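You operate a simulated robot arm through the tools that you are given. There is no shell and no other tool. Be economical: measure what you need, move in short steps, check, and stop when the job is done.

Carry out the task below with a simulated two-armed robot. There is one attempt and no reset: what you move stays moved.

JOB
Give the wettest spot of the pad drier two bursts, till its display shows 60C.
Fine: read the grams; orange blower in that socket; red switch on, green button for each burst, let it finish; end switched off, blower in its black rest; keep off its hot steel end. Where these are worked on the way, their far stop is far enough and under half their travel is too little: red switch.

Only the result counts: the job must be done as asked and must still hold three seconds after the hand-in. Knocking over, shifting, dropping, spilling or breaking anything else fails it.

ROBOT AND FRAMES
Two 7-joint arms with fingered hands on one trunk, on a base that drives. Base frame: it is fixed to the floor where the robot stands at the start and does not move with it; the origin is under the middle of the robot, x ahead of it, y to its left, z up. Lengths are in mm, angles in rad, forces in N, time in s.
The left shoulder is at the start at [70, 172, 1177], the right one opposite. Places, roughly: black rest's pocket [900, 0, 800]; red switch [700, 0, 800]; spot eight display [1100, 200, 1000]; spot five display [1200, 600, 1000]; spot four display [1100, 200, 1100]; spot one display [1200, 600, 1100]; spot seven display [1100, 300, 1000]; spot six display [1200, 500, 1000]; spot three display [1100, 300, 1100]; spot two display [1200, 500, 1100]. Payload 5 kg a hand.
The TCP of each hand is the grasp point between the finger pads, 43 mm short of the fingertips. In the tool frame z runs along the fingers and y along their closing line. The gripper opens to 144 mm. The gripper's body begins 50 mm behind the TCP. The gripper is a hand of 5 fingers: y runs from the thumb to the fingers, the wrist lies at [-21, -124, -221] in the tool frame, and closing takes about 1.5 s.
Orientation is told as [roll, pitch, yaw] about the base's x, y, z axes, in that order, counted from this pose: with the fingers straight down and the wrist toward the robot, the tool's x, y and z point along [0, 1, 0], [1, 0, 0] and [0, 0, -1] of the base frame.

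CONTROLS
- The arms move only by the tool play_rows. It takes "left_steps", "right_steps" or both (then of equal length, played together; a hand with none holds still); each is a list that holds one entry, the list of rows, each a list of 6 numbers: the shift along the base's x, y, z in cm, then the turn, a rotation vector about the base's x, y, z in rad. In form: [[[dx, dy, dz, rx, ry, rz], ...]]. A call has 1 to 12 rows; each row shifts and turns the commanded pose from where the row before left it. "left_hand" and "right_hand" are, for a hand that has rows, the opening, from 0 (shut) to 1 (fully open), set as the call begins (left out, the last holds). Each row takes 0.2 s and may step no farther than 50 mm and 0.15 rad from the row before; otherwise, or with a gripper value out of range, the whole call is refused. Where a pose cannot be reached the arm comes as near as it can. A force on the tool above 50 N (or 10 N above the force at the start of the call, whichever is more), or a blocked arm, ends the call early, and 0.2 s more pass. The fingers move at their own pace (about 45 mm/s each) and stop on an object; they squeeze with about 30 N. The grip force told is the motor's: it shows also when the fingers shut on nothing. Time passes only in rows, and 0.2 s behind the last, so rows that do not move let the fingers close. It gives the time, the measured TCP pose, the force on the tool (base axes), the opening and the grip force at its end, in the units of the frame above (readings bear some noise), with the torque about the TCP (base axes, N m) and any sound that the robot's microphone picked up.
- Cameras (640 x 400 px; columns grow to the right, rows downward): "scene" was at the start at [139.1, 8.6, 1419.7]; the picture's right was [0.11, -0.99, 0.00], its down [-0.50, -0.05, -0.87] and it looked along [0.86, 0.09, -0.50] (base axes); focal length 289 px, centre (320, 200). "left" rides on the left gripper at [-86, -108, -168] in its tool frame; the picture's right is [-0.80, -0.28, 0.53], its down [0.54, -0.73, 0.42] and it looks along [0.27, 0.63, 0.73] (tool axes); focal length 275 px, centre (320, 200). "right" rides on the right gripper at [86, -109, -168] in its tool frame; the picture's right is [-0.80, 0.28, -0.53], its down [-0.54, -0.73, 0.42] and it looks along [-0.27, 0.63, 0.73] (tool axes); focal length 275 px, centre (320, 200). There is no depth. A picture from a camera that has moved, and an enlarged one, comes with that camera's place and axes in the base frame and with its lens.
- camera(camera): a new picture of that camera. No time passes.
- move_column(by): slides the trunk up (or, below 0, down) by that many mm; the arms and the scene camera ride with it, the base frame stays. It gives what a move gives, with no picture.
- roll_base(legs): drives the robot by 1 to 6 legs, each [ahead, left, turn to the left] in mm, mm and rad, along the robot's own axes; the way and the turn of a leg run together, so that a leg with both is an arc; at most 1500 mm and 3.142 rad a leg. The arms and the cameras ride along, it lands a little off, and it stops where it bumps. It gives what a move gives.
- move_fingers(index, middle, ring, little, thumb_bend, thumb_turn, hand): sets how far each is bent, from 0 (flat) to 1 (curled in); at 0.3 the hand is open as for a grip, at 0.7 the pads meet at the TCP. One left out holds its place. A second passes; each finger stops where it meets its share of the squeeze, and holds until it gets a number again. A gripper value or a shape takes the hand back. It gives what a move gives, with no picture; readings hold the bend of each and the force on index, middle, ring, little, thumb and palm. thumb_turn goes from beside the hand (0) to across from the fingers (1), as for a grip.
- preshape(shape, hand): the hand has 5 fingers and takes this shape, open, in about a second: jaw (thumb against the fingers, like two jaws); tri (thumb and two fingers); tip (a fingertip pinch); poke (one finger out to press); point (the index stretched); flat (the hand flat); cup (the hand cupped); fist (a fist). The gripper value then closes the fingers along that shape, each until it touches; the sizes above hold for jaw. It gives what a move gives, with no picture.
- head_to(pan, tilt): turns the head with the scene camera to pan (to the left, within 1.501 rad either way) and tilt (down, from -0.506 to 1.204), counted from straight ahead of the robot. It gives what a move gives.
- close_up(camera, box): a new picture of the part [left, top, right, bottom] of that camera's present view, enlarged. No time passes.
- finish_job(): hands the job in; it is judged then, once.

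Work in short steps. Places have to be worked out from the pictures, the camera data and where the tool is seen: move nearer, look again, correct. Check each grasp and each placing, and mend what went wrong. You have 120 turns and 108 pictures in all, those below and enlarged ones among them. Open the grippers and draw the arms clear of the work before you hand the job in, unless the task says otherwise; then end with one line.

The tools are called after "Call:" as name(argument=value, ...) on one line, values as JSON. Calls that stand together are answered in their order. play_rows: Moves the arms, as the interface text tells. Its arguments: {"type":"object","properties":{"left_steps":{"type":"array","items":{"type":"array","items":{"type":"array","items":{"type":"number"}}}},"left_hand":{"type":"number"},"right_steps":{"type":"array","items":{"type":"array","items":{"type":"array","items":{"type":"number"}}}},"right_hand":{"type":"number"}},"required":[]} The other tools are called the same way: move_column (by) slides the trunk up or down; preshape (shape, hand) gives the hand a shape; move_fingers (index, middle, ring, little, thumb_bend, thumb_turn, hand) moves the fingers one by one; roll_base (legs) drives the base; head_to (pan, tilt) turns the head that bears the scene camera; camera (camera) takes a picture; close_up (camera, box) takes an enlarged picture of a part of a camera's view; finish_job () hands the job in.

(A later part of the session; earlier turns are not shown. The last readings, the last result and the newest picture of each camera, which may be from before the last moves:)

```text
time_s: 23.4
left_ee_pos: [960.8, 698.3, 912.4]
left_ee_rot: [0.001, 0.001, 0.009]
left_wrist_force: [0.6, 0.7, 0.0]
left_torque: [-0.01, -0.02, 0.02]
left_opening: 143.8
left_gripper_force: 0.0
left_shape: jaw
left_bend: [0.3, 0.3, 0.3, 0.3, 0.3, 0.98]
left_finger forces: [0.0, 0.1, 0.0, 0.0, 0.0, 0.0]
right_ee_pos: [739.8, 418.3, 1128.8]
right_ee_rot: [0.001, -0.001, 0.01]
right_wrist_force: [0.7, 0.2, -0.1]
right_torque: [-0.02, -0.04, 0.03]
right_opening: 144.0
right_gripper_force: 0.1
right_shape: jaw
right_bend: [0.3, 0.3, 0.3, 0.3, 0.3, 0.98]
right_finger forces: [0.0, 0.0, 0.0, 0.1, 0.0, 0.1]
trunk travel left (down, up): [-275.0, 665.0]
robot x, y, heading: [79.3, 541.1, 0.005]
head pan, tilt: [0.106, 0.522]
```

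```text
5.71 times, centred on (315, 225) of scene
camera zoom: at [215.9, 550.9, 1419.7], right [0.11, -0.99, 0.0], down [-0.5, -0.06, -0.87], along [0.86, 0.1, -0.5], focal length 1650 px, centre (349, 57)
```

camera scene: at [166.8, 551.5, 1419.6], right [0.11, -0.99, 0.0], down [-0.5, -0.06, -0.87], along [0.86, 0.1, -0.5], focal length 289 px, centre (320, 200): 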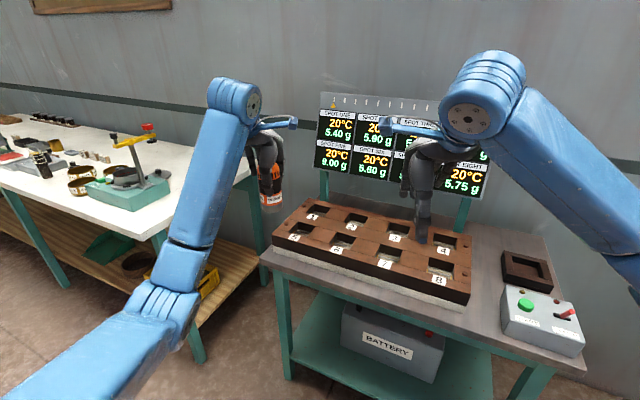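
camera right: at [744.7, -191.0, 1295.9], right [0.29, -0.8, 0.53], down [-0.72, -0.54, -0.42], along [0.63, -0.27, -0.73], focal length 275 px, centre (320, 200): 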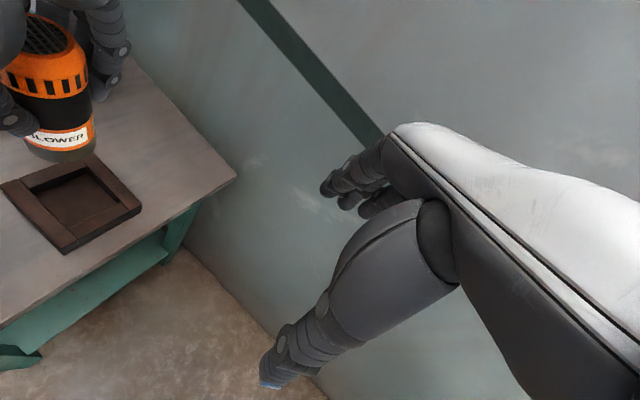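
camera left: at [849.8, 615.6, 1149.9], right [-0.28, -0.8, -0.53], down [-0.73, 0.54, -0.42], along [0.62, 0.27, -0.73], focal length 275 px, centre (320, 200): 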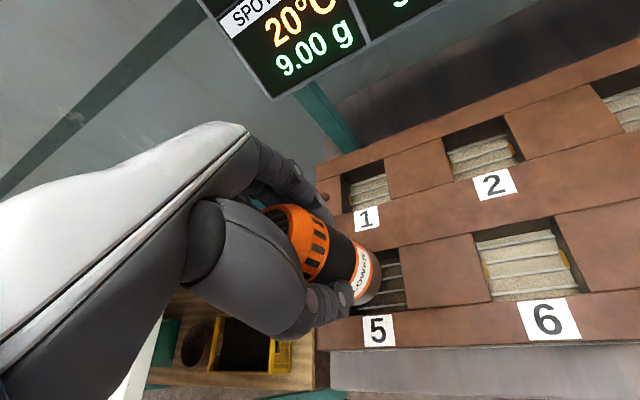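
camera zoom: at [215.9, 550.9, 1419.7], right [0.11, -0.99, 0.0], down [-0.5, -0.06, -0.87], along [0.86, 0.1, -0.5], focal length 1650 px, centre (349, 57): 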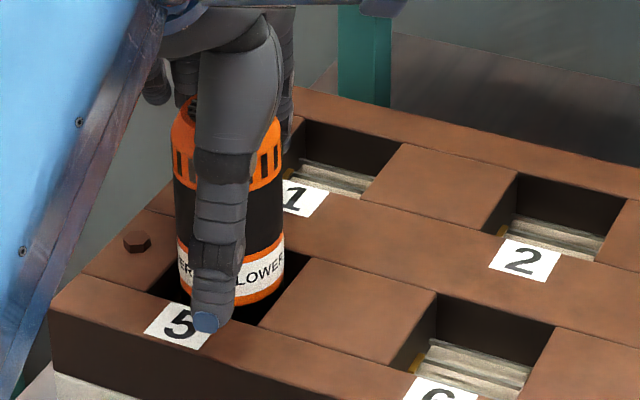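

Blower stands free in the socket. I raise the left hand straight up, and check.

Call:
play_rows(left_steps=[[[0, 0, 2, 0, 0, 0], [0, 0, 4, 0, 0, 0], [0, 0, 4, 0, 0, 0], [0, 0, 4, 0, 0, 0], [-4, 0, 3, 0, 0, 0], [-4, 0, 1, 0, 0, 0], [-4, 0, 0, 0, 0, 0]]])

Call:
close_up(camera="left", box=[320, 100, 560, 340])

Call:
close_up(camera="scene", box=[260, 170, 380, 280])

```text
time_s: 25.0
left_ee_pos: [840.3, 703.4, 1092.1]
left_ee_rot: [-0.002, 0.001, 0.009]
left_wrist_force: [-1.5, -0.1, 0.6]
left_torque: [-0.02, -0.04, 0.01]
left_opening: 144.1
left_gripper_force: 0.0
left_shape: jaw
left_bend: [0.3, 0.3, 0.3, 0.3, 0.3, 0.98]
left_finger forces: [0.0, 0.0, 0.0, 0.0, 0.0, 0.0]
right_ee_pos: [739.2, 419.6, 1131.8]
right_ee_rot: [-0.002, -0.003, 0.009]
right_wrist_force: [-0.2, -0.3, 0.2]
right_torque: [-0.06, -0.06, 0.01]
right_opening: 143.9
right_gripper_force: 0.0
right_shape: jaw
right_bend: [0.3, 0.3, 0.3, 0.3, 0.3, 0.98]
right_finger forces: [0.1, 0.0, 0.0, 0.0, 0.0, 0.0]
trunk travel left (down, up): [-275.0, 665.0]
robot x, y, heading: [75.3, 542.3, 0.007]
head pan, tilt: [0.106, 0.522]
```

```text
1.67 times, centred on (440, 220) of left
camera zoom: at [733.1, 615.2, 1258.1], right [-0.28, -0.8, -0.53], down [-0.73, 0.54, -0.42], along [0.62, 0.27, -0.73], focal length 459 px, centre (120, 167)
```

zoom: 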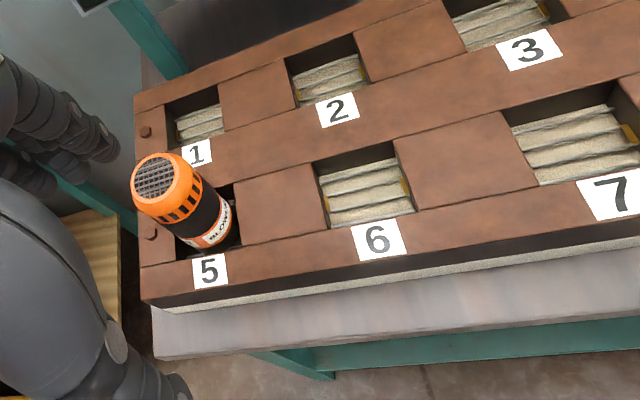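

```text
3.64 times, centred on (320, 225) of scene
camera zoom: at [214.5, 553.3, 1419.8], right [0.11, -0.99, 0.0], down [-0.49, -0.06, -0.87], along [0.86, 0.1, -0.5], focal length 1050 px, centre (320, 109)
```

zoom: 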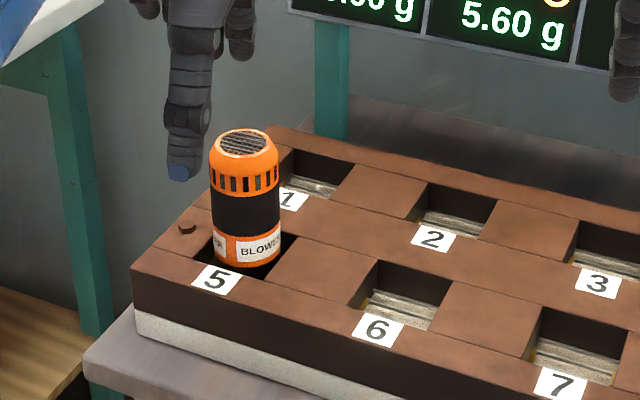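

Blower is seated upright in socket five. I drive right to bring the right hand to the box and form a poke finger.

Call:
roll_base(legs=[[0, -300, 0]])

Call:
preshape(hand="right", shape="poke")

Call:
camera(camera="scene")

Call:
camera(camera="right")

```text
time_s: 27.1
left_ee_pos: [846.2, 405.9, 1091.3]
left_ee_rot: [0.0, 0.001, 0.01]
left_wrist_force: [0.1, -0.3, 0.6]
left_torque: [0.01, 0.02, -0.03]
left_opening: 144.0
left_gripper_force: 0.0
left_shape: jaw
left_bend: [0.3, 0.3, 0.3, 0.3, 0.3, 0.98]
left_finger forces: [0.0, 0.1, 0.1, 0.0, 0.0, 0.0]
right_ee_pos: [744.1, 120.6, 1129.6]
right_ee_rot: [0.001, 0.0, 0.011]
right_wrist_force: [-0.4, -0.2, 0.0]
right_torque: [-0.02, -0.01, 0.01]
right_opening: 144.2
right_gripper_force: 0.1
right_shape: jaw
right_bend: [0.3, 0.3, 0.3, 0.3, 0.3, 0.98]
right_finger forces: [0.0, 0.0, 0.0, 0.1, 0.0, 0.0]
trunk travel left (down, up): [-275.0, 665.0]
robot x, y, heading: [80.3, 246.9, 0.013]
head pan, tilt: [0.106, 0.522]
```

```text
time_s: 28.0
left_ee_pos: [845.4, 404.8, 1091.7]
left_ee_rot: [0.001, -0.001, 0.01]
left_wrist_force: [0.5, 0.3, -0.8]
left_torque: [0.0, 0.0, -0.01]
left_opening: 143.7
left_gripper_force: 0.1
left_shape: jaw
left_bend: [0.3, 0.3, 0.3, 0.3, 0.3, 0.98]
left_finger forces: [0.0, 0.0, 0.1, 0.0, 0.1, 0.0]
right_ee_pos: [743.9, 121.8, 1129.2]
right_ee_rot: [0.0, 0.001, 0.012]
right_wrist_force: [0.1, 0.2, 0.6]
right_torque: [-0.01, 0.01, 0.01]
right_opening: 0.1
right_gripper_force: 0.1
right_shape: poke
right_bend: [0.7, 0.7, 0.99, 0.99, 1.0, 1.0]
right_finger forces: [0.0, 0.0, 0.0, 0.0, 0.0, 0.0]
trunk travel left (down, up): [-275.0, 665.0]
robot x, y, heading: [79.4, 241.3, 0.008]
head pan, tilt: [0.106, 0.522]
```

```text
71 pictures are left
camera scene: at [218.9, 253.5, 1419.7], right [0.12, -0.99, 0.0], down [-0.5, -0.06, -0.87], along [0.86, 0.1, -0.5], focal length 289 px, centre (320, 200)
```

scene: 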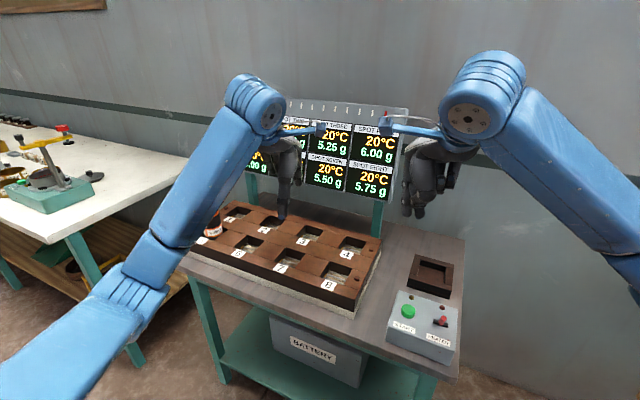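

```text
70 pictures are left
camera right: at [633.9, 208.0, 1296.1], right [0.29, -0.79, 0.53], down [-0.72, -0.55, -0.42], along [0.63, -0.26, -0.73], focal length 275 px, centre (320, 200)
```

right: 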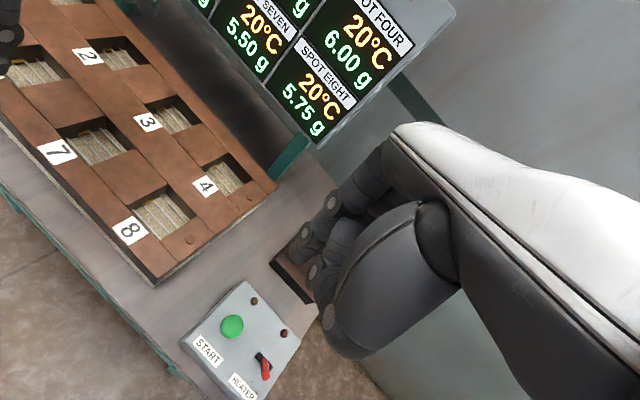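

I look closer at the poke shape.

Call:
close_up(camera="scene", box=[380, 100, 500, 230])

Call:
close_up(camera="right", box=[240, 120, 440, 370])

```text
3.08 times, centred on (440, 165) of scene
camera zoom: at [218.9, 253.5, 1419.7], right [0.12, -0.99, 0.0], down [-0.5, -0.06, -0.87], along [0.86, 0.1, -0.5], focal length 888 px, centre (-49, 308)
```

zoom: 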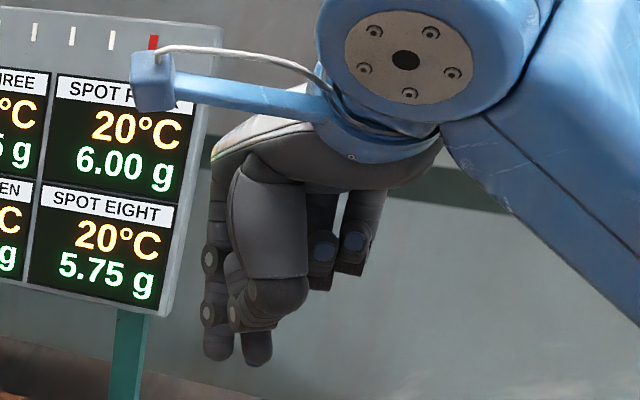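

```text
1.60 times, centred on (340, 245) of right
camera zoom: at [633.9, 208.0, 1296.1], right [0.29, -0.79, 0.53], down [-0.72, -0.55, -0.42], along [0.63, -0.26, -0.73], focal length 440 px, centre (288, 128)
```

zoom: 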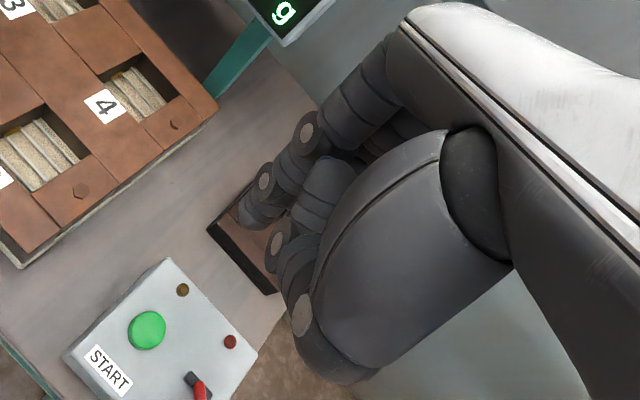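

The poke shape has index and middle together, tips ≈41 mm below TCP, roughly centred on it. I bring them behind (robot side of) the lever, still high.

Call:
play_rows(right_steps=[[[-3.2, -2.8, 0, 0, 0, 0], [-3.2, -2.8, 0, 0, 0, 0], [-3, -2.8, -2, 0, 0, 0], [0, -0.5, -4, 0, 0, 0], [0, 0, -4, 0, 0, 0], [0, 0, -4, 0, 0, 0], [0, 0, -3, 0, 0, 0]]])

Call:
close_up(camera="scene", box=[360, 200, 500, 370])

Call:
camera(camera="right")

```text
time_s: 29.6
left_ee_pos: [845.1, 403.7, 1091.4]
left_ee_rot: [-0.001, 0.001, 0.009]
left_wrist_force: [0.1, -0.7, 0.4]
left_torque: [0.01, 0.0, -0.03]
left_opening: 143.9
left_gripper_force: 0.1
left_shape: jaw
left_bend: [0.3, 0.3, 0.3, 0.3, 0.3, 0.98]
left_finger forces: [0.1, 0.0, 0.1, 0.1, 0.0, 0.0]
right_ee_pos: [649.3, 32.5, 960.0]
right_ee_rot: [0.001, 0.0, 0.014]
right_wrist_force: [0.4, -1.1, -0.1]
right_torque: [0.0, 0.0, 0.0]
right_opening: 0.0
right_gripper_force: 0.1
right_shape: poke
right_bend: [0.7, 0.7, 0.99, 0.99, 1.0, 1.0]
right_finger forces: [0.0, 0.0, 0.0, 0.0, 0.0, 0.0]
trunk travel left (down, up): [-275.0, 665.0]
robot x, y, heading: [76.6, 239.2, 0.011]
head pan, tilt: [0.106, 0.522]
```

```text
2.35 times, centred on (430, 285) of scene
camera zoom: at [218.9, 252.8, 1419.7], right [0.12, -0.99, 0.0], down [-0.5, -0.06, -0.87], along [0.86, 0.1, -0.5], focal length 680 px, centre (61, 0)
```

zoom: 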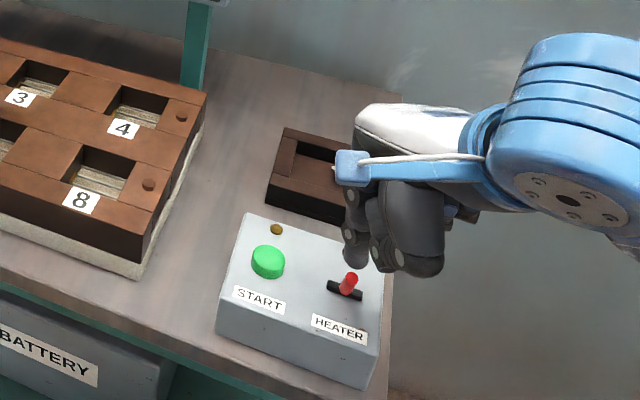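

```text
66 pictures are left
camera right: at [540.0, 118.4, 1126.3], right [0.29, -0.79, 0.53], down [-0.72, -0.55, -0.42], along [0.63, -0.26, -0.73], focal length 275 px, centre (320, 200)
```

right: 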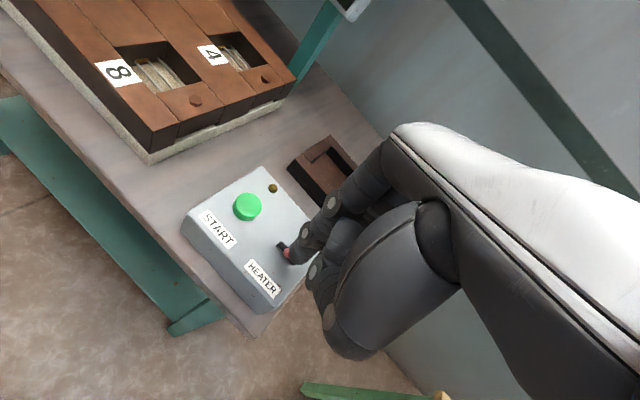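

Index tip is at TCP+(−4,+11,−41); lever tip at (681,26,864). I lower behind the lever to tips ≈848.

Call:
play_rows(right_steps=[[[0, -0.4, -3, 0, 0, 0], [0, 0, -2, 0, 0, 0], [0, 0, -2, 0, 0, 0]]])

Call:
close_up(camera="scene", box=[390, 260, 490, 360])

Call:
close_up(camera="right", box=[160, 120, 400, 380])

```text
time_s: 30.4
left_ee_pos: [845.6, 405.3, 1093.2]
left_ee_rot: [0.001, -0.001, 0.01]
left_wrist_force: [0.6, -0.2, 0.1]
left_torque: [0.0, 0.02, 0.01]
left_opening: 143.7
left_gripper_force: 0.1
left_shape: jaw
left_bend: [0.3, 0.3, 0.3, 0.3, 0.3, 0.98]
left_finger forces: [0.1, 0.0, 0.0, 0.1, 0.1, 0.0]
right_ee_pos: [648.8, 27.9, 890.4]
right_ee_rot: [-0.002, -0.001, 0.011]
right_wrist_force: [-1.9, -1.1, 1.5]
right_torque: [0.01, -0.01, -0.04]
right_opening: 0.1
right_gripper_force: 0.2
right_shape: poke
right_bend: [0.7, 0.7, 0.99, 0.99, 1.0, 1.0]
right_finger forces: [0.1, 2.4, 0.1, 0.1, 0.0, 0.0]
trunk travel left (down, up): [-275.0, 665.0]
robot x, y, heading: [79.5, 242.1, 0.011]
head pan, tilt: [0.106, 0.522]
```

```text
4.00 times, centred on (440, 310) of scene
camera zoom: at [218.3, 252.4, 1419.8], right [0.12, -0.99, 0.0], down [-0.5, -0.06, -0.87], along [0.86, 0.1, -0.5], focal length 1155 px, centre (-160, -240)
```

zoom: 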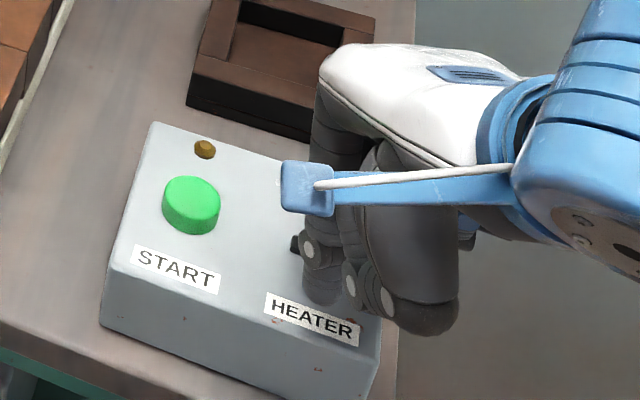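

```text
1.54 times, centred on (280, 250) of right
camera zoom: at [539.2, 113.7, 1056.6], right [0.29, -0.79, 0.53], down [-0.72, -0.55, -0.42], along [0.63, -0.26, -0.73], focal length 424 px, centre (382, 123)
```

zoom: 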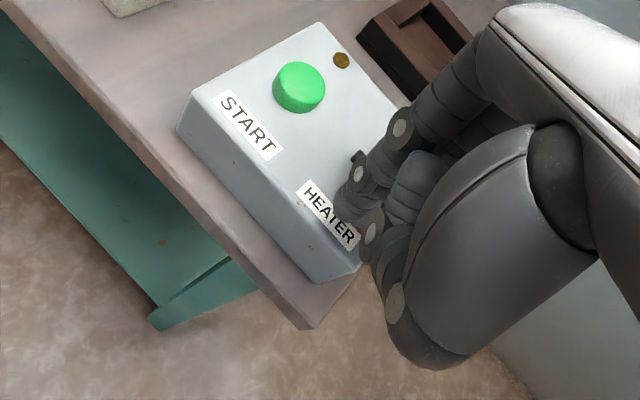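

The middle finger just touches the lever. I push along the box's forward direction (.95,−.31).

Call:
play_rows(right_steps=[[[0.95, -0.31, 0, 0, 0, 0], [0.95, -0.31, 0, 0, 0, 0], [0.95, -0.31, 0, 0, 0, 0]]])

Call:
close_up(camera="scene", box=[390, 260, 490, 360])

```text
time_s: 31.2
left_ee_pos: [845.5, 404.9, 1090.7]
left_ee_rot: [0.0, 0.004, 0.011]
left_wrist_force: [-0.3, -0.5, 0.2]
left_torque: [0.01, 0.01, 0.02]
left_opening: 144.0
left_gripper_force: 0.1
left_shape: jaw
left_bend: [0.3, 0.3, 0.3, 0.3, 0.3, 0.98]
left_finger forces: [0.0, 0.1, 0.0, 0.1, 0.1, 0.0]
right_ee_pos: [678.5, 17.5, 889.3]
right_ee_rot: [0.0, 0.001, 0.012]
right_wrist_force: [0.6, -0.2, 0.9]
right_torque: [-0.02, 0.04, -0.01]
right_opening: 0.1
right_gripper_force: 0.1
right_shape: poke
right_bend: [0.7, 0.7, 0.99, 0.99, 1.0, 1.0]
right_finger forces: [1.2, 1.3, 0.1, 0.0, 0.0, 0.0]
trunk travel left (down, up): [-275.0, 665.0]
robot x, y, heading: [84.6, 243.7, 0.013]
head pan, tilt: [0.106, 0.522]
```

```text
4.00 times, centred on (440, 310) of scene
camera zoom: at [219.4, 252.7, 1419.5], right [0.12, -0.99, 0.0], down [-0.5, -0.06, -0.87], along [0.86, 0.1, -0.5], focal length 1155 px, centre (-160, -240)
```

zoom: 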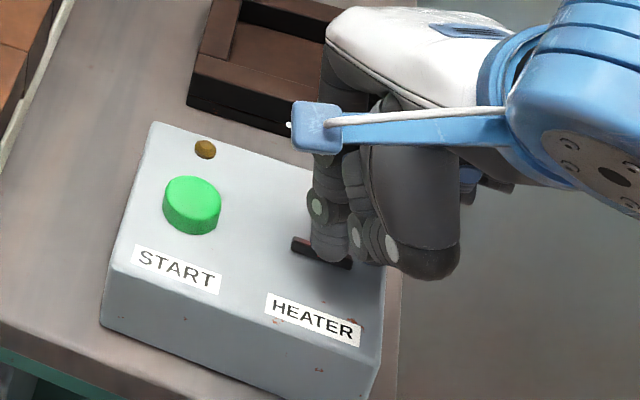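

Lever is moving. Continue to the stop with small steps.

Call:
play_rows(right_steps=[[[0.57, -0.19, 0, 0, 0, 0], [0.57, -0.19, 0, 0, 0, 0], [0.57, -0.19, 0, 0, 0, 0]]])

Call:
close_up(camera="scene", box=[390, 260, 490, 360])

```text
time_s: 32.0
left_ee_pos: [845.8, 404.9, 1091.2]
left_ee_rot: [0.0, 0.0, 0.009]
left_wrist_force: [-0.5, -0.3, 0.3]
left_torque: [-0.03, 0.01, -0.02]
left_opening: 144.0
left_gripper_force: 0.1
left_shape: jaw
left_bend: [0.3, 0.3, 0.3, 0.3, 0.3, 0.98]
left_finger forces: [0.0, 0.1, 0.1, 0.1, 0.0, 0.1]
right_ee_pos: [694.8, 12.6, 889.5]
right_ee_rot: [0.0, -0.001, 0.014]
right_wrist_force: [-0.7, -1.5, -0.9]
right_torque: [0.04, 0.1, 0.01]
right_opening: 0.1
right_gripper_force: 0.1
right_shape: poke
right_bend: [0.7, 0.7, 0.99, 0.99, 1.0, 1.0]
right_finger forces: [1.7, 2.3, 0.1, 0.0, 0.0, 0.0]
trunk travel left (down, up): [-275.0, 665.0]
robot x, y, heading: [78.1, 246.2, 0.013]
head pan, tilt: [0.106, 0.522]
```

```text
4.00 times, centred on (440, 310) of scene
camera zoom: at [218.8, 253.0, 1419.7], right [0.12, -0.99, 0.0], down [-0.5, -0.06, -0.87], along [0.86, 0.1, -0.5], focal length 1155 px, centre (-160, -240)
```

zoom: 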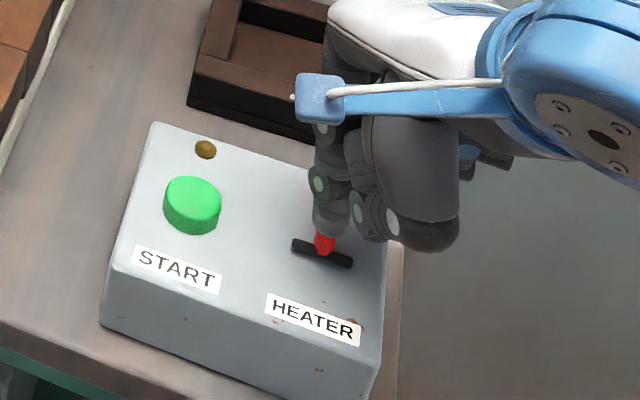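

No stop force yet; continue.

Call:
play_rows(right_steps=[[[0.57, -0.19, 0, 0, 0, 0], [0.57, -0.19, 0, 0, 0, 0]]])

Call:
close_up(camera="scene", box=[390, 260, 490, 360])

```text
time_s: 32.6
left_ee_pos: [841.8, 406.8, 1093.6]
left_ee_rot: [-0.002, -0.002, 0.011]
left_wrist_force: [0.8, -0.6, 0.1]
left_torque: [-0.01, -0.02, -0.01]
left_opening: 143.8
left_gripper_force: 0.1
left_shape: jaw
left_bend: [0.3, 0.3, 0.3, 0.3, 0.3, 0.98]
left_finger forces: [0.0, 0.0, 0.1, 0.0, 0.1, 0.0]
right_ee_pos: [701.5, 11.6, 890.4]
right_ee_rot: [0.002, -0.001, 0.015]
right_wrist_force: [-25.4, 15.0, 5.3]
right_torque: [0.83, 0.85, 0.28]
right_opening: 0.0
right_gripper_force: 0.1
right_shape: poke
right_bend: [0.7, 0.7, 0.99, 0.99, 1.0, 1.0]
right_finger forces: [30.8, 2.9, 0.1, 0.0, 0.0, 0.0]
trunk travel left (down, up): [-275.0, 665.0]
robot x, y, heading: [83.0, 246.9, 0.011]
head pan, tilt: [0.106, 0.522]
```

```text
4.00 times, centred on (440, 310) of scene
camera zoom: at [214.8, 255.3, 1420.2], right [0.12, -0.99, 0.0], down [-0.49, -0.06, -0.87], along [0.86, 0.1, -0.5], focal length 1155 px, centre (-160, -240)
```

zoom: 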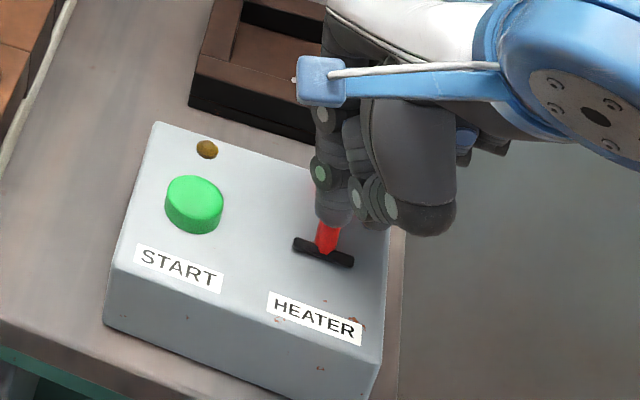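

Stop reached (~30 N). I back off the way I came and lift.

Call:
play_rows(right_steps=[[[-1.5, 0.5, 0, 0, 0, 0], [-1.5, 0.5, 0, 0, 0, 0], [-1, 0.3, 3, 0, 0, 0], [0, 0, 4, 0, 0, 0], [0, 0, 4, 0, 0, 0]]])

Call:
close_up(camera="scene", box=[380, 240, 480, 360])

Call:
camera(camera="right")

```text
time_s: 33.8
left_ee_pos: [845.9, 406.1, 1090.7]
left_ee_rot: [-0.001, 0.0, 0.011]
left_wrist_force: [-0.9, -0.8, -0.1]
left_torque: [0.01, 0.01, -0.01]
left_opening: 144.2
left_gripper_force: 0.0
left_shape: jaw
left_bend: [0.3, 0.3, 0.3, 0.3, 0.3, 0.98]
left_finger forces: [0.1, 0.0, 0.1, 0.0, 0.0, 0.0]
right_ee_pos: [665.8, 22.5, 1001.0]
right_ee_rot: [0.0, 0.001, 0.011]
right_wrist_force: [0.9, -0.2, 0.1]
right_torque: [-0.04, -0.01, -0.02]
right_opening: 0.0
right_gripper_force: 0.1
right_shape: poke
right_bend: [0.7, 0.7, 0.99, 0.99, 1.0, 1.0]
right_finger forces: [0.0, 0.0, 0.1, 0.0, 0.1, 0.1]
trunk travel left (down, up): [-275.0, 665.0]
robot x, y, heading: [81.4, 241.8, 0.011]
head pan, tilt: [0.106, 0.522]
```

```text
3.33 times, centred on (430, 300) of scene
camera zoom: at [218.5, 254.1, 1419.6], right [0.12, -0.99, 0.0], down [-0.5, -0.06, -0.87], along [0.86, 0.1, -0.5], focal length 963 px, centre (-47, -133)
```

zoom: 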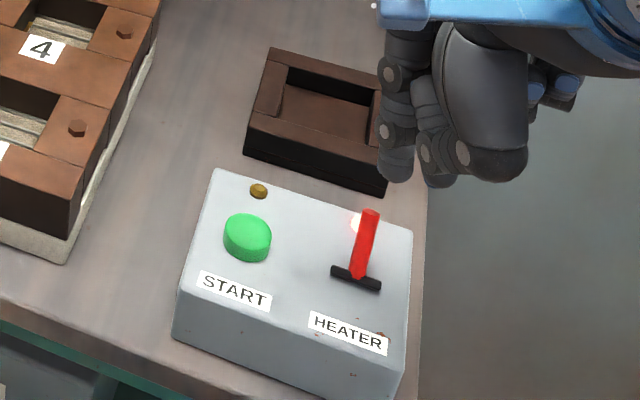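

```text
59 pictures are left
camera right: at [555.5, 109.7, 1167.4], right [0.29, -0.79, 0.53], down [-0.72, -0.55, -0.42], along [0.63, -0.26, -0.73], focal length 275 px, centre (320, 200)
```

right: 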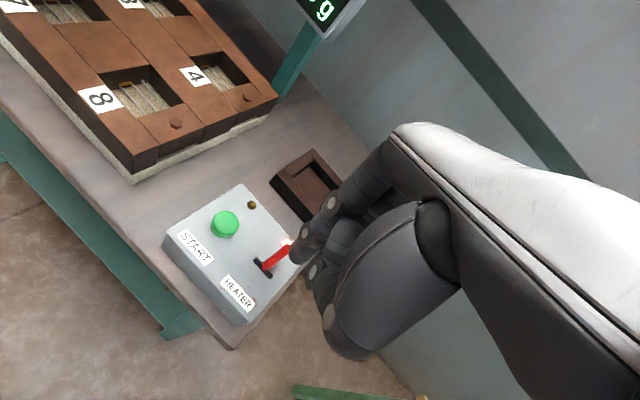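

Heater lamp is lit and the lever is at its far stop. Next I move the fingertips above the green button at about (719,94,840).

Call:
play_rows(right_steps=[[[1.9, 2.4, 0, 0, 0, 0], [1.9, 2.4, 0, 0, 0, 0], [1.9, 2.4, -2, 0, 0, 0], [0, 0, -4, 0, 0, 0], [0, 0, -3, 0, 0, 0]]])

Call:
close_up(camera="scene", box=[380, 240, 480, 360])

Call:
close_up(camera="right", box=[160, 120, 400, 380])

```text
time_s: 35.0
left_ee_pos: [846.4, 406.2, 1091.4]
left_ee_rot: [0.0, 0.004, 0.011]
left_wrist_force: [0.3, 0.0, 0.5]
left_torque: [0.01, 0.01, 0.0]
left_opening: 143.8
left_gripper_force: 0.0
left_shape: jaw
left_bend: [0.3, 0.3, 0.3, 0.3, 0.3, 0.98]
left_finger forces: [0.1, 0.0, 0.0, 0.1, 0.0, 0.1]
right_ee_pos: [723.4, 95.1, 909.8]
right_ee_rot: [0.001, -0.001, 0.013]
right_wrist_force: [-0.3, -0.6, 0.1]
right_torque: [0.0, 0.04, -0.02]
right_opening: 0.0
right_gripper_force: 0.0
right_shape: poke
right_bend: [0.7, 0.7, 0.99, 0.99, 1.0, 1.0]
right_finger forces: [0.0, 0.0, 0.1, 0.0, 0.0, 0.0]
trunk travel left (down, up): [-275.0, 665.0]
robot x, y, heading: [78.0, 243.7, 0.011]
head pan, tilt: [0.106, 0.522]
```

```text
3.33 times, centred on (430, 300) of scene
camera zoom: at [219.1, 253.3, 1419.7], right [0.12, -0.99, 0.0], down [-0.5, -0.06, -0.87], along [0.86, 0.1, -0.5], focal length 963 px, centre (-47, -133)
```

zoom: 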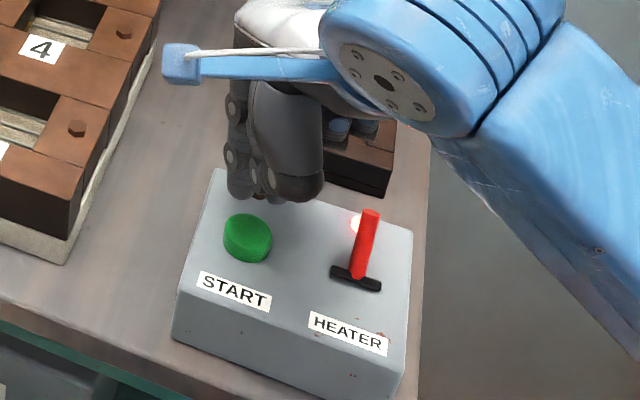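

```text
1.54 times, centred on (280, 250) of right
camera zoom: at [613.5, 180.2, 1077.2], right [0.29, -0.79, 0.53], down [-0.72, -0.55, -0.42], along [0.63, -0.26, -0.73], focal length 424 px, centre (382, 123)
```

zoom: 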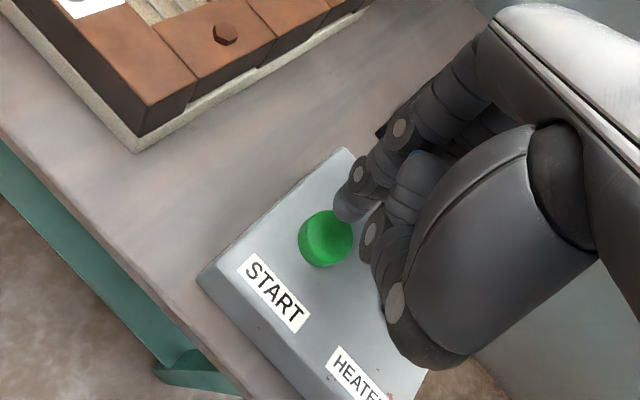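

Index/middle are lined up with the button. I swing the left arm aside so the display is visible, then take the fingers to just above the button.

Call:
play_rows(left_steps=[[[-3, 4, 0, 0, 0, 0], [-3, 4, 0, 0, 0, 0], [-3, 4, 0, 0, 0, 0], [-3, 4, 0, 0, 0, 0], [-3, 4, 0, 0, 0, 0]]], right_steps=[[[0, 0, -1, 0, 0, 0], [0, 0, -0.5, 0, 0, 0], [0, 0, -0.5, 0, 0, 0], [0, 0, 0, 0, 0, 0], [0, 0, 0, 0, 0, 0]]])

Call:
camera(camera="scene")

```text
time_s: 36.2
left_ee_pos: [692.4, 606.8, 1091.3]
left_ee_rot: [-0.003, -0.001, 0.009]
left_wrist_force: [-0.7, 0.9, 0.4]
left_torque: [-0.05, -0.03, 0.0]
left_opening: 143.7
left_gripper_force: 0.1
left_shape: jaw
left_bend: [0.3, 0.3, 0.3, 0.3, 0.3, 0.98]
left_finger forces: [0.0, 0.0, 0.1, 0.1, 0.1, 0.1]
right_ee_pos: [720.2, 93.9, 890.2]
right_ee_rot: [-0.002, -0.002, 0.011]
right_wrist_force: [-0.7, 0.0, 0.3]
right_torque: [-0.09, -0.06, -0.02]
right_opening: 0.0
right_gripper_force: 0.1
right_shape: poke
right_bend: [0.7, 0.7, 0.99, 0.99, 1.0, 1.0]
right_finger forces: [0.0, 0.0, 0.0, 0.0, 0.0, 0.0]
trunk travel left (down, up): [-275.0, 665.0]
robot x, y, heading: [80.2, 246.2, 0.011]
head pan, tilt: [0.106, 0.522]
```

```text
56 pictures are left
camera scene: at [216.5, 255.1, 1420.0], right [0.12, -0.99, 0.0], down [-0.49, -0.06, -0.87], along [0.86, 0.1, -0.5], focal length 289 px, centre (320, 200)
```

scene: 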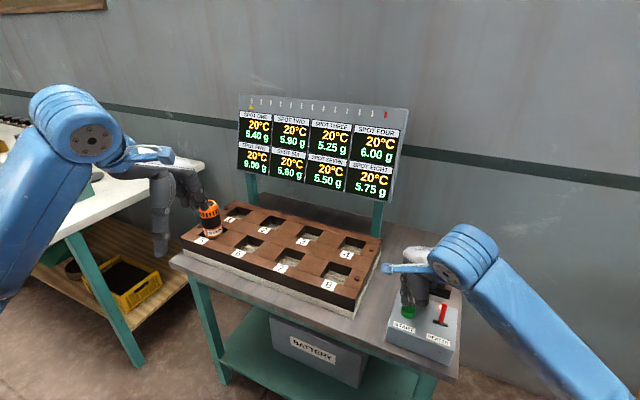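

The display is in full view now. I press the button down in small steps.

Call:
play_rows(right_steps=[[[0, 0, -0.5, 0, 0, 0], [0, 0, -0.4, 0, 0, 0], [0, 0, -0.4, 0, 0, 0]]])

Call:
camera(camera="scene")

```text
time_s: 37.0
left_ee_pos: [694.8, 606.7, 1091.4]
left_ee_rot: [0.0, -0.001, 0.011]
left_wrist_force: [0.1, -0.5, -0.1]
left_torque: [0.03, -0.02, 0.04]
left_opening: 143.9
left_gripper_force: 0.1
left_shape: jaw
left_bend: [0.3, 0.3, 0.3, 0.3, 0.3, 0.98]
left_finger forces: [0.0, 0.0, 0.0, 0.0, 0.0, 0.1]
right_ee_pos: [723.5, 95.1, 876.9]
right_ee_rot: [-0.001, 0.001, 0.012]
right_wrist_force: [-0.2, -0.4, 1.1]
right_torque: [-0.07, 0.03, 0.0]
right_opening: 0.0
right_gripper_force: 0.0
right_shape: poke
right_bend: [0.7, 0.7, 0.99, 0.99, 1.0, 1.0]
right_finger forces: [0.0, 1.6, 0.0, 0.0, 0.0, 0.0]
trunk travel left (down, up): [-275.0, 665.0]
robot x, y, heading: [77.6, 245.9, 0.01]
head pan, tilt: [0.106, 0.522]
```

```text
55 pictures are left
camera scene: at [218.5, 253.4, 1419.7], right [0.12, -0.99, 0.0], down [-0.5, -0.06, -0.87], along [0.86, 0.1, -0.5], focal length 289 px, centre (320, 200)
```

scene: 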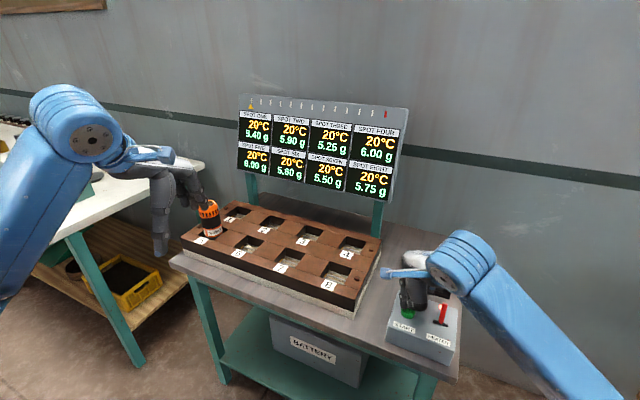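

The middle finger has just touched (1.6 N). I press on by a few mm.

Call:
play_rows(right_steps=[[[0, 0, -0.3, 0, 0, 0], [0, 0, -0.3, 0, 0, 0]]])

Call:
camera(camera="scene")

```text
time_s: 37.6
left_ee_pos: [692.2, 606.8, 1091.6]
left_ee_rot: [0.001, -0.001, 0.01]
left_wrist_force: [0.1, -0.6, -0.2]
left_torque: [-0.03, -0.02, -0.04]
left_opening: 143.7
left_gripper_force: 0.0
left_shape: jaw
left_bend: [0.3, 0.3, 0.3, 0.3, 0.3, 0.98]
left_finger forces: [0.0, 0.0, 0.0, 0.1, 0.0, 0.0]
right_ee_pos: [723.0, 93.9, 871.4]
right_ee_rot: [0.001, -0.002, 0.011]
right_wrist_force: [1.3, -0.2, 8.1]
right_torque: [-0.06, -0.01, -0.01]
right_opening: 0.2
right_gripper_force: 0.0
right_shape: poke
right_bend: [0.7, 0.7, 0.99, 0.99, 1.0, 1.0]
right_finger forces: [0.0, 7.4, 0.0, 0.0, 0.0, 0.0]
trunk travel left (down, up): [-275.0, 665.0]
robot x, y, heading: [77.2, 244.6, 0.012]
head pan, tilt: [0.106, 0.522]
```

```text
54 pictures are left
camera scene: at [218.0, 253.5, 1419.9], right [0.12, -0.99, 0.0], down [-0.49, -0.06, -0.87], along [0.86, 0.1, -0.5], focal length 289 px, centre (320, 200)
```

scene: 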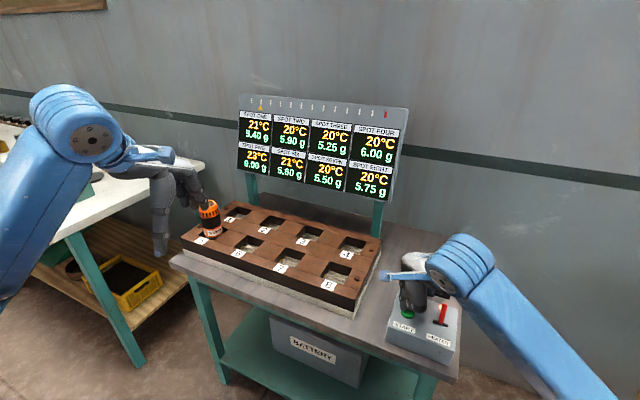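

Burst one has started (pointer moved, temperature rising). I lift off the button and wait.

Call:
play_rows(right_steps=[[[0, 0, 1, 0, 0, 0], [0, 0, 1, 0, 0, 0], [0, 0, 0, 0, 0, 0], [0, 0, 0, 0, 0, 0], [0, 0, 0, 0, 0, 0], [0, 0, 0, 0, 0, 0], [0, 0, 0, 0, 0, 0], [0, 0, 0, 0, 0, 0], [0, 0, 0, 0, 0, 0], [0, 0, 0, 0, 0, 0]]])

Call:
close_up(camera="scene", box=[220, 80, 480, 350])

```text
time_s: 39.8
left_ee_pos: [695.4, 607.2, 1091.7]
left_ee_rot: [0.001, 0.0, 0.011]
left_wrist_force: [-0.2, -0.1, 0.0]
left_torque: [0.01, 0.02, 0.0]
left_opening: 143.7
left_gripper_force: 0.0
left_shape: jaw
left_bend: [0.3, 0.3, 0.3, 0.3, 0.3, 0.98]
left_finger forces: [0.0, 0.0, 0.1, 0.0, 0.0, 0.1]
right_ee_pos: [722.8, 94.3, 891.0]
right_ee_rot: [0.001, 0.001, 0.012]
right_wrist_force: [-0.1, -0.2, 0.9]
right_torque: [0.01, -0.01, -0.02]
right_opening: 0.1
right_gripper_force: 0.0
right_shape: poke
right_bend: [0.7, 0.7, 0.99, 0.99, 1.0, 1.0]
right_finger forces: [0.1, 0.1, 0.0, 0.0, 0.0, 0.0]
trunk travel left (down, up): [-275.0, 665.0]
robot x, y, heading: [79.7, 240.3, 0.007]
head pan, tilt: [0.106, 0.522]
```

```text
1.48 times, centred on (350, 215) of scene
camera zoom: at [218.7, 253.3, 1419.7], right [0.12, -0.99, 0.0], down [-0.5, -0.06, -0.87], along [0.86, 0.1, -0.5], focal length 428 px, centre (276, 178)
```

zoom: 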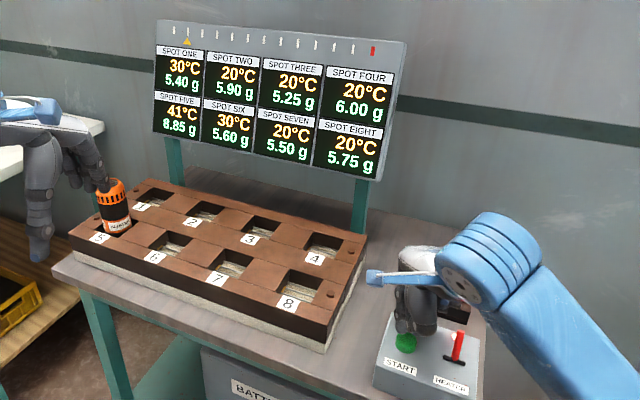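

Spot five is at 41 °C; I wait a little to see whether the burst has ended.

Call:
play_rows(right_steps=[[[0, 0, 0, 0, 0, 0], [0, 0, 0, 0, 0, 0], [0, 0, 0, 0, 0, 0], [0, 0, 0, 0, 0, 0], [0, 0, 0, 0, 0, 0]]])

Call:
close_up(camera="scene", box=[220, 80, 480, 350])

```text
time_s: 41.0
left_ee_pos: [693.8, 606.9, 1091.3]
left_ee_rot: [0.0, -0.001, 0.01]
left_wrist_force: [-0.5, 0.4, 0.1]
left_torque: [-0.02, 0.0, -0.02]
left_opening: 143.8
left_gripper_force: 0.1
left_shape: jaw
left_bend: [0.3, 0.3, 0.3, 0.3, 0.3, 0.98]
left_finger forces: [0.0, 0.1, 0.1, 0.0, 0.0, 0.0]
right_ee_pos: [724.0, 94.0, 890.3]
right_ee_rot: [0.0, -0.001, 0.013]
right_wrist_force: [-0.6, 0.3, 0.5]
right_torque: [-0.02, 0.0, 0.02]
right_opening: 0.0
right_gripper_force: 0.1
right_shape: poke
right_bend: [0.7, 0.7, 0.99, 0.99, 1.0, 1.0]
right_finger forces: [0.0, 0.1, 0.1, 0.0, 0.1, 0.0]
trunk travel left (down, up): [-275.0, 665.0]
robot x, y, heading: [78.6, 242.4, 0.009]
head pan, tilt: [0.106, 0.522]
```

```text
1.48 times, centred on (350, 215) of scene
camera zoom: at [218.7, 253.3, 1419.7], right [0.12, -0.99, 0.0], down [-0.5, -0.06, -0.87], along [0.86, 0.1, -0.5], focal length 428 px, centre (276, 178)
```

zoom: 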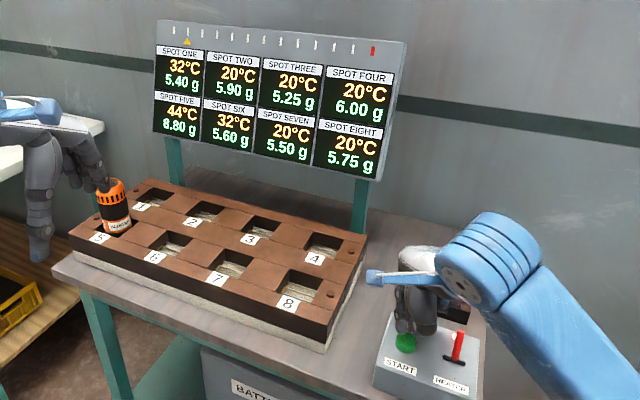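

Still rising. I wait longer and watch the amber lamp too.

Call:
play_rows(right_steps=[[[0, 0, 0, 0, 0, 0], [0, 0, 0, 0, 0, 0], [0, 0, 0, 0, 0, 0], [0, 0, 0, 0, 0, 0], [0, 0, 0, 0, 0, 0], [0, 0, 0, 0, 0, 0], [0, 0, 0, 0, 0, 0], [0, 0, 0, 0, 0, 0], [0, 0, 0, 0, 0, 0], [0, 0, 0, 0, 0, 0]]])

Call:
close_up(camera="scene", box=[220, 80, 480, 350])

Call:
close_up(camera="right", box=[160, 120, 400, 380])

```text
time_s: 43.2
left_ee_pos: [694.8, 606.6, 1091.9]
left_ee_rot: [0.001, 0.001, 0.011]
left_wrist_force: [1.1, -1.2, -0.1]
left_torque: [0.0, 0.0, -0.01]
left_opening: 144.1
left_gripper_force: 0.0
left_shape: jaw
left_bend: [0.3, 0.3, 0.3, 0.3, 0.3, 0.98]
left_finger forces: [0.1, 0.0, 0.0, 0.0, 0.0, 0.1]
right_ee_pos: [723.2, 93.7, 890.2]
right_ee_rot: [-0.001, 0.001, 0.013]
right_wrist_force: [0.0, -0.2, 1.3]
right_torque: [-0.01, -0.03, 0.02]
right_opening: 0.0
right_gripper_force: 0.0
right_shape: poke
right_bend: [0.7, 0.7, 0.99, 0.99, 1.0, 1.0]
right_finger forces: [0.0, 0.0, 0.0, 0.0, 0.1, 0.0]
trunk travel left (down, up): [-275.0, 665.0]
robot x, y, heading: [78.4, 238.6, 0.012]
head pan, tilt: [0.106, 0.522]
```

```text
1.48 times, centred on (350, 215) of scene
camera zoom: at [218.7, 253.3, 1419.7], right [0.12, -0.99, 0.0], down [-0.5, -0.06, -0.87], along [0.86, 0.1, -0.5], focal length 428 px, centre (276, 178)
```

zoom: 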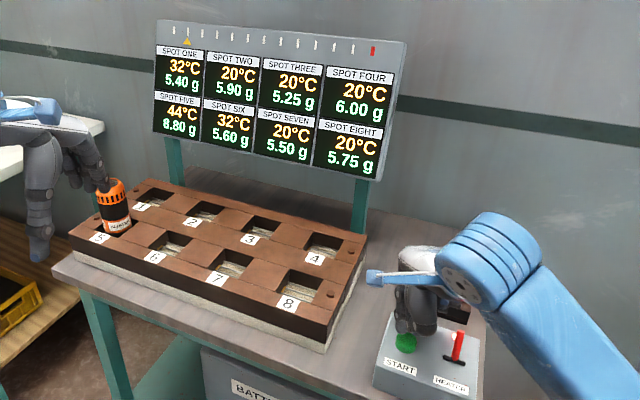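

```text
1.54 times, centred on (280, 250) of right
camera zoom: at [613.1, 180.3, 1057.7], right [0.29, -0.79, 0.53], down [-0.72, -0.55, -0.42], along [0.63, -0.26, -0.73], focal length 424 px, centre (382, 123)
```

zoom: 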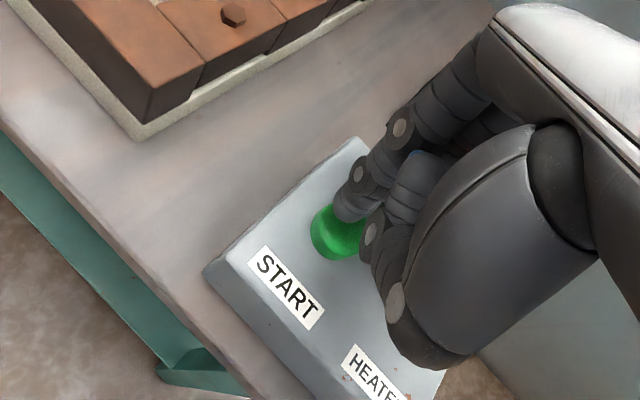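

Steady at 44 °C: burst one is complete. I press for the second burst with the same travel, lift and wait.

Call:
play_rows(right_steps=[[[0, 0, -1, 0, 0, 0], [0, 0, -0.4, 0, 0, 0], [0, 0, -0.3, 0, 0, 0], [0, 0, -0.3, 0, 0, 0]]])

Call:
close_up(camera="scene", box=[220, 80, 480, 350])

```text
time_s: 44.2
left_ee_pos: [694.9, 605.2, 1090.7]
left_ee_rot: [0.0, -0.001, 0.01]
left_wrist_force: [-0.4, 0.5, 0.8]
left_torque: [-0.01, -0.01, 0.0]
left_opening: 144.0
left_gripper_force: 0.1
left_shape: jaw
left_bend: [0.3, 0.3, 0.3, 0.3, 0.3, 0.98]
left_finger forces: [0.1, 0.0, 0.0, 0.1, 0.1, 0.0]
right_ee_pos: [722.0, 94.8, 872.1]
right_ee_rot: [0.002, -0.001, 0.01]
right_wrist_force: [1.7, -2.9, 8.3]
right_torque: [-0.17, -0.05, 0.01]
right_opening: 0.1
right_gripper_force: 0.1
right_shape: poke
right_bend: [0.7, 0.7, 0.99, 0.99, 1.0, 1.0]
right_finger forces: [0.0, 8.6, 0.1, 0.1, 0.0, 0.0]
trunk travel left (down, up): [-275.0, 665.0]
robot x, y, heading: [80.1, 242.5, 0.008]
head pan, tilt: [0.106, 0.522]
```

```text
1.48 times, centred on (350, 215) of scene
camera zoom: at [217.9, 253.1, 1419.9], right [0.12, -0.99, 0.0], down [-0.49, -0.06, -0.87], along [0.86, 0.1, -0.5], focal length 428 px, centre (276, 178)
```

zoom: 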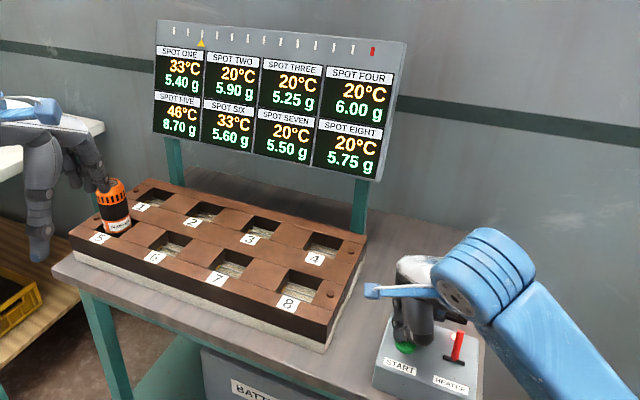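

Burst two is running (pointer at second mark). I lift off and wait for it to finish.

Call:
play_rows(right_steps=[[[0, 0, 1, 0, 0, 0], [0, 0, 2, 0, 0, 0], [0, 0, 3, 0, 0, 0], [0, 0, 4, 0, 0, 0], [0, 0, 0, 0, 0, 0], [0, 0, 0, 0, 0, 0], [0, 0, 0, 0, 0, 0], [0, 0, 0, 0, 0, 0], [0, 0, 0, 0, 0, 0], [0, 0, 0, 0, 0, 0], [0, 0, 0, 0, 0, 0], [0, 0, 0, 0, 0, 0]]])

Call:
play_rows(right_steps=[[[0, 0, 0, 0, 0, 0], [0, 0, 0, 0, 0, 0], [0, 0, 0, 0, 0, 0], [0, 0, 0, 0, 0, 0], [0, 0, 0, 0, 0, 0], [0, 0, 0, 0, 0, 0], [0, 0, 0, 0, 0, 0], [0, 0, 0, 0, 0, 0]]])

Call:
close_up(camera="scene", box=[220, 80, 480, 350])

```text
time_s: 46.8
left_ee_pos: [694.3, 607.6, 1090.8]
left_ee_rot: [0.0, 0.002, 0.009]
left_wrist_force: [-1.0, -0.2, 0.1]
left_torque: [-0.03, 0.03, -0.01]
left_opening: 143.8
left_gripper_force: 0.0
left_shape: jaw
left_bend: [0.3, 0.3, 0.3, 0.3, 0.3, 0.98]
left_finger forces: [0.0, 0.0, 0.1, 0.0, 0.1, 0.0]
right_ee_pos: [720.9, 94.8, 970.8]
right_ee_rot: [0.001, 0.001, 0.011]
right_wrist_force: [-0.2, -0.5, 0.0]
right_torque: [0.03, -0.01, 0.01]
right_opening: 0.0
right_gripper_force: 0.1
right_shape: poke
right_bend: [0.7, 0.7, 0.99, 0.99, 1.0, 1.0]
right_finger forces: [0.1, 0.1, 0.0, 0.1, 0.1, 0.0]
trunk travel left (down, up): [-275.0, 665.0]
robot x, y, heading: [81.0, 245.2, 0.013]
head pan, tilt: [0.106, 0.522]
```

```text
time_s: 48.6
left_ee_pos: [693.8, 606.5, 1091.3]
left_ee_rot: [0.0, 0.0, 0.011]
left_wrist_force: [-0.5, -0.6, -0.1]
left_torque: [0.02, 0.02, 0.03]
left_opening: 143.8
left_gripper_force: 0.0
left_shape: jaw
left_bend: [0.3, 0.3, 0.3, 0.3, 0.3, 0.98]
left_finger forces: [0.0, 0.0, 0.1, 0.0, 0.1, 0.0]
right_ee_pos: [721.1, 94.7, 971.4]
right_ee_rot: [0.001, 0.0, 0.011]
right_wrist_force: [0.3, -0.4, 1.3]
right_torque: [0.01, -0.03, 0.01]
right_opening: 0.0
right_gripper_force: 0.1
right_shape: poke
right_bend: [0.7, 0.7, 0.99, 0.99, 1.0, 1.0]
right_finger forces: [0.0, 0.0, 0.0, 0.0, 0.1, 0.0]
trunk travel left (down, up): [-275.0, 665.0]
robot x, y, heading: [79.5, 241.9, 0.01]
head pan, tilt: [0.106, 0.522]
```

```text
1.48 times, centred on (350, 215) of scene
camera zoom: at [218.7, 253.3, 1419.7], right [0.12, -0.99, 0.0], down [-0.5, -0.06, -0.87], along [0.86, 0.1, -0.5], focal length 428 px, centre (276, 178)
```

zoom: 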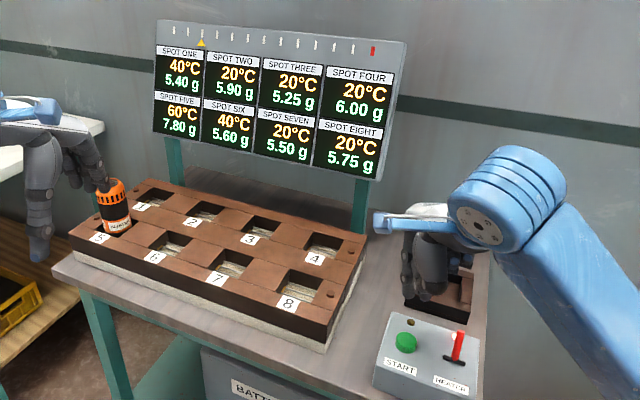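

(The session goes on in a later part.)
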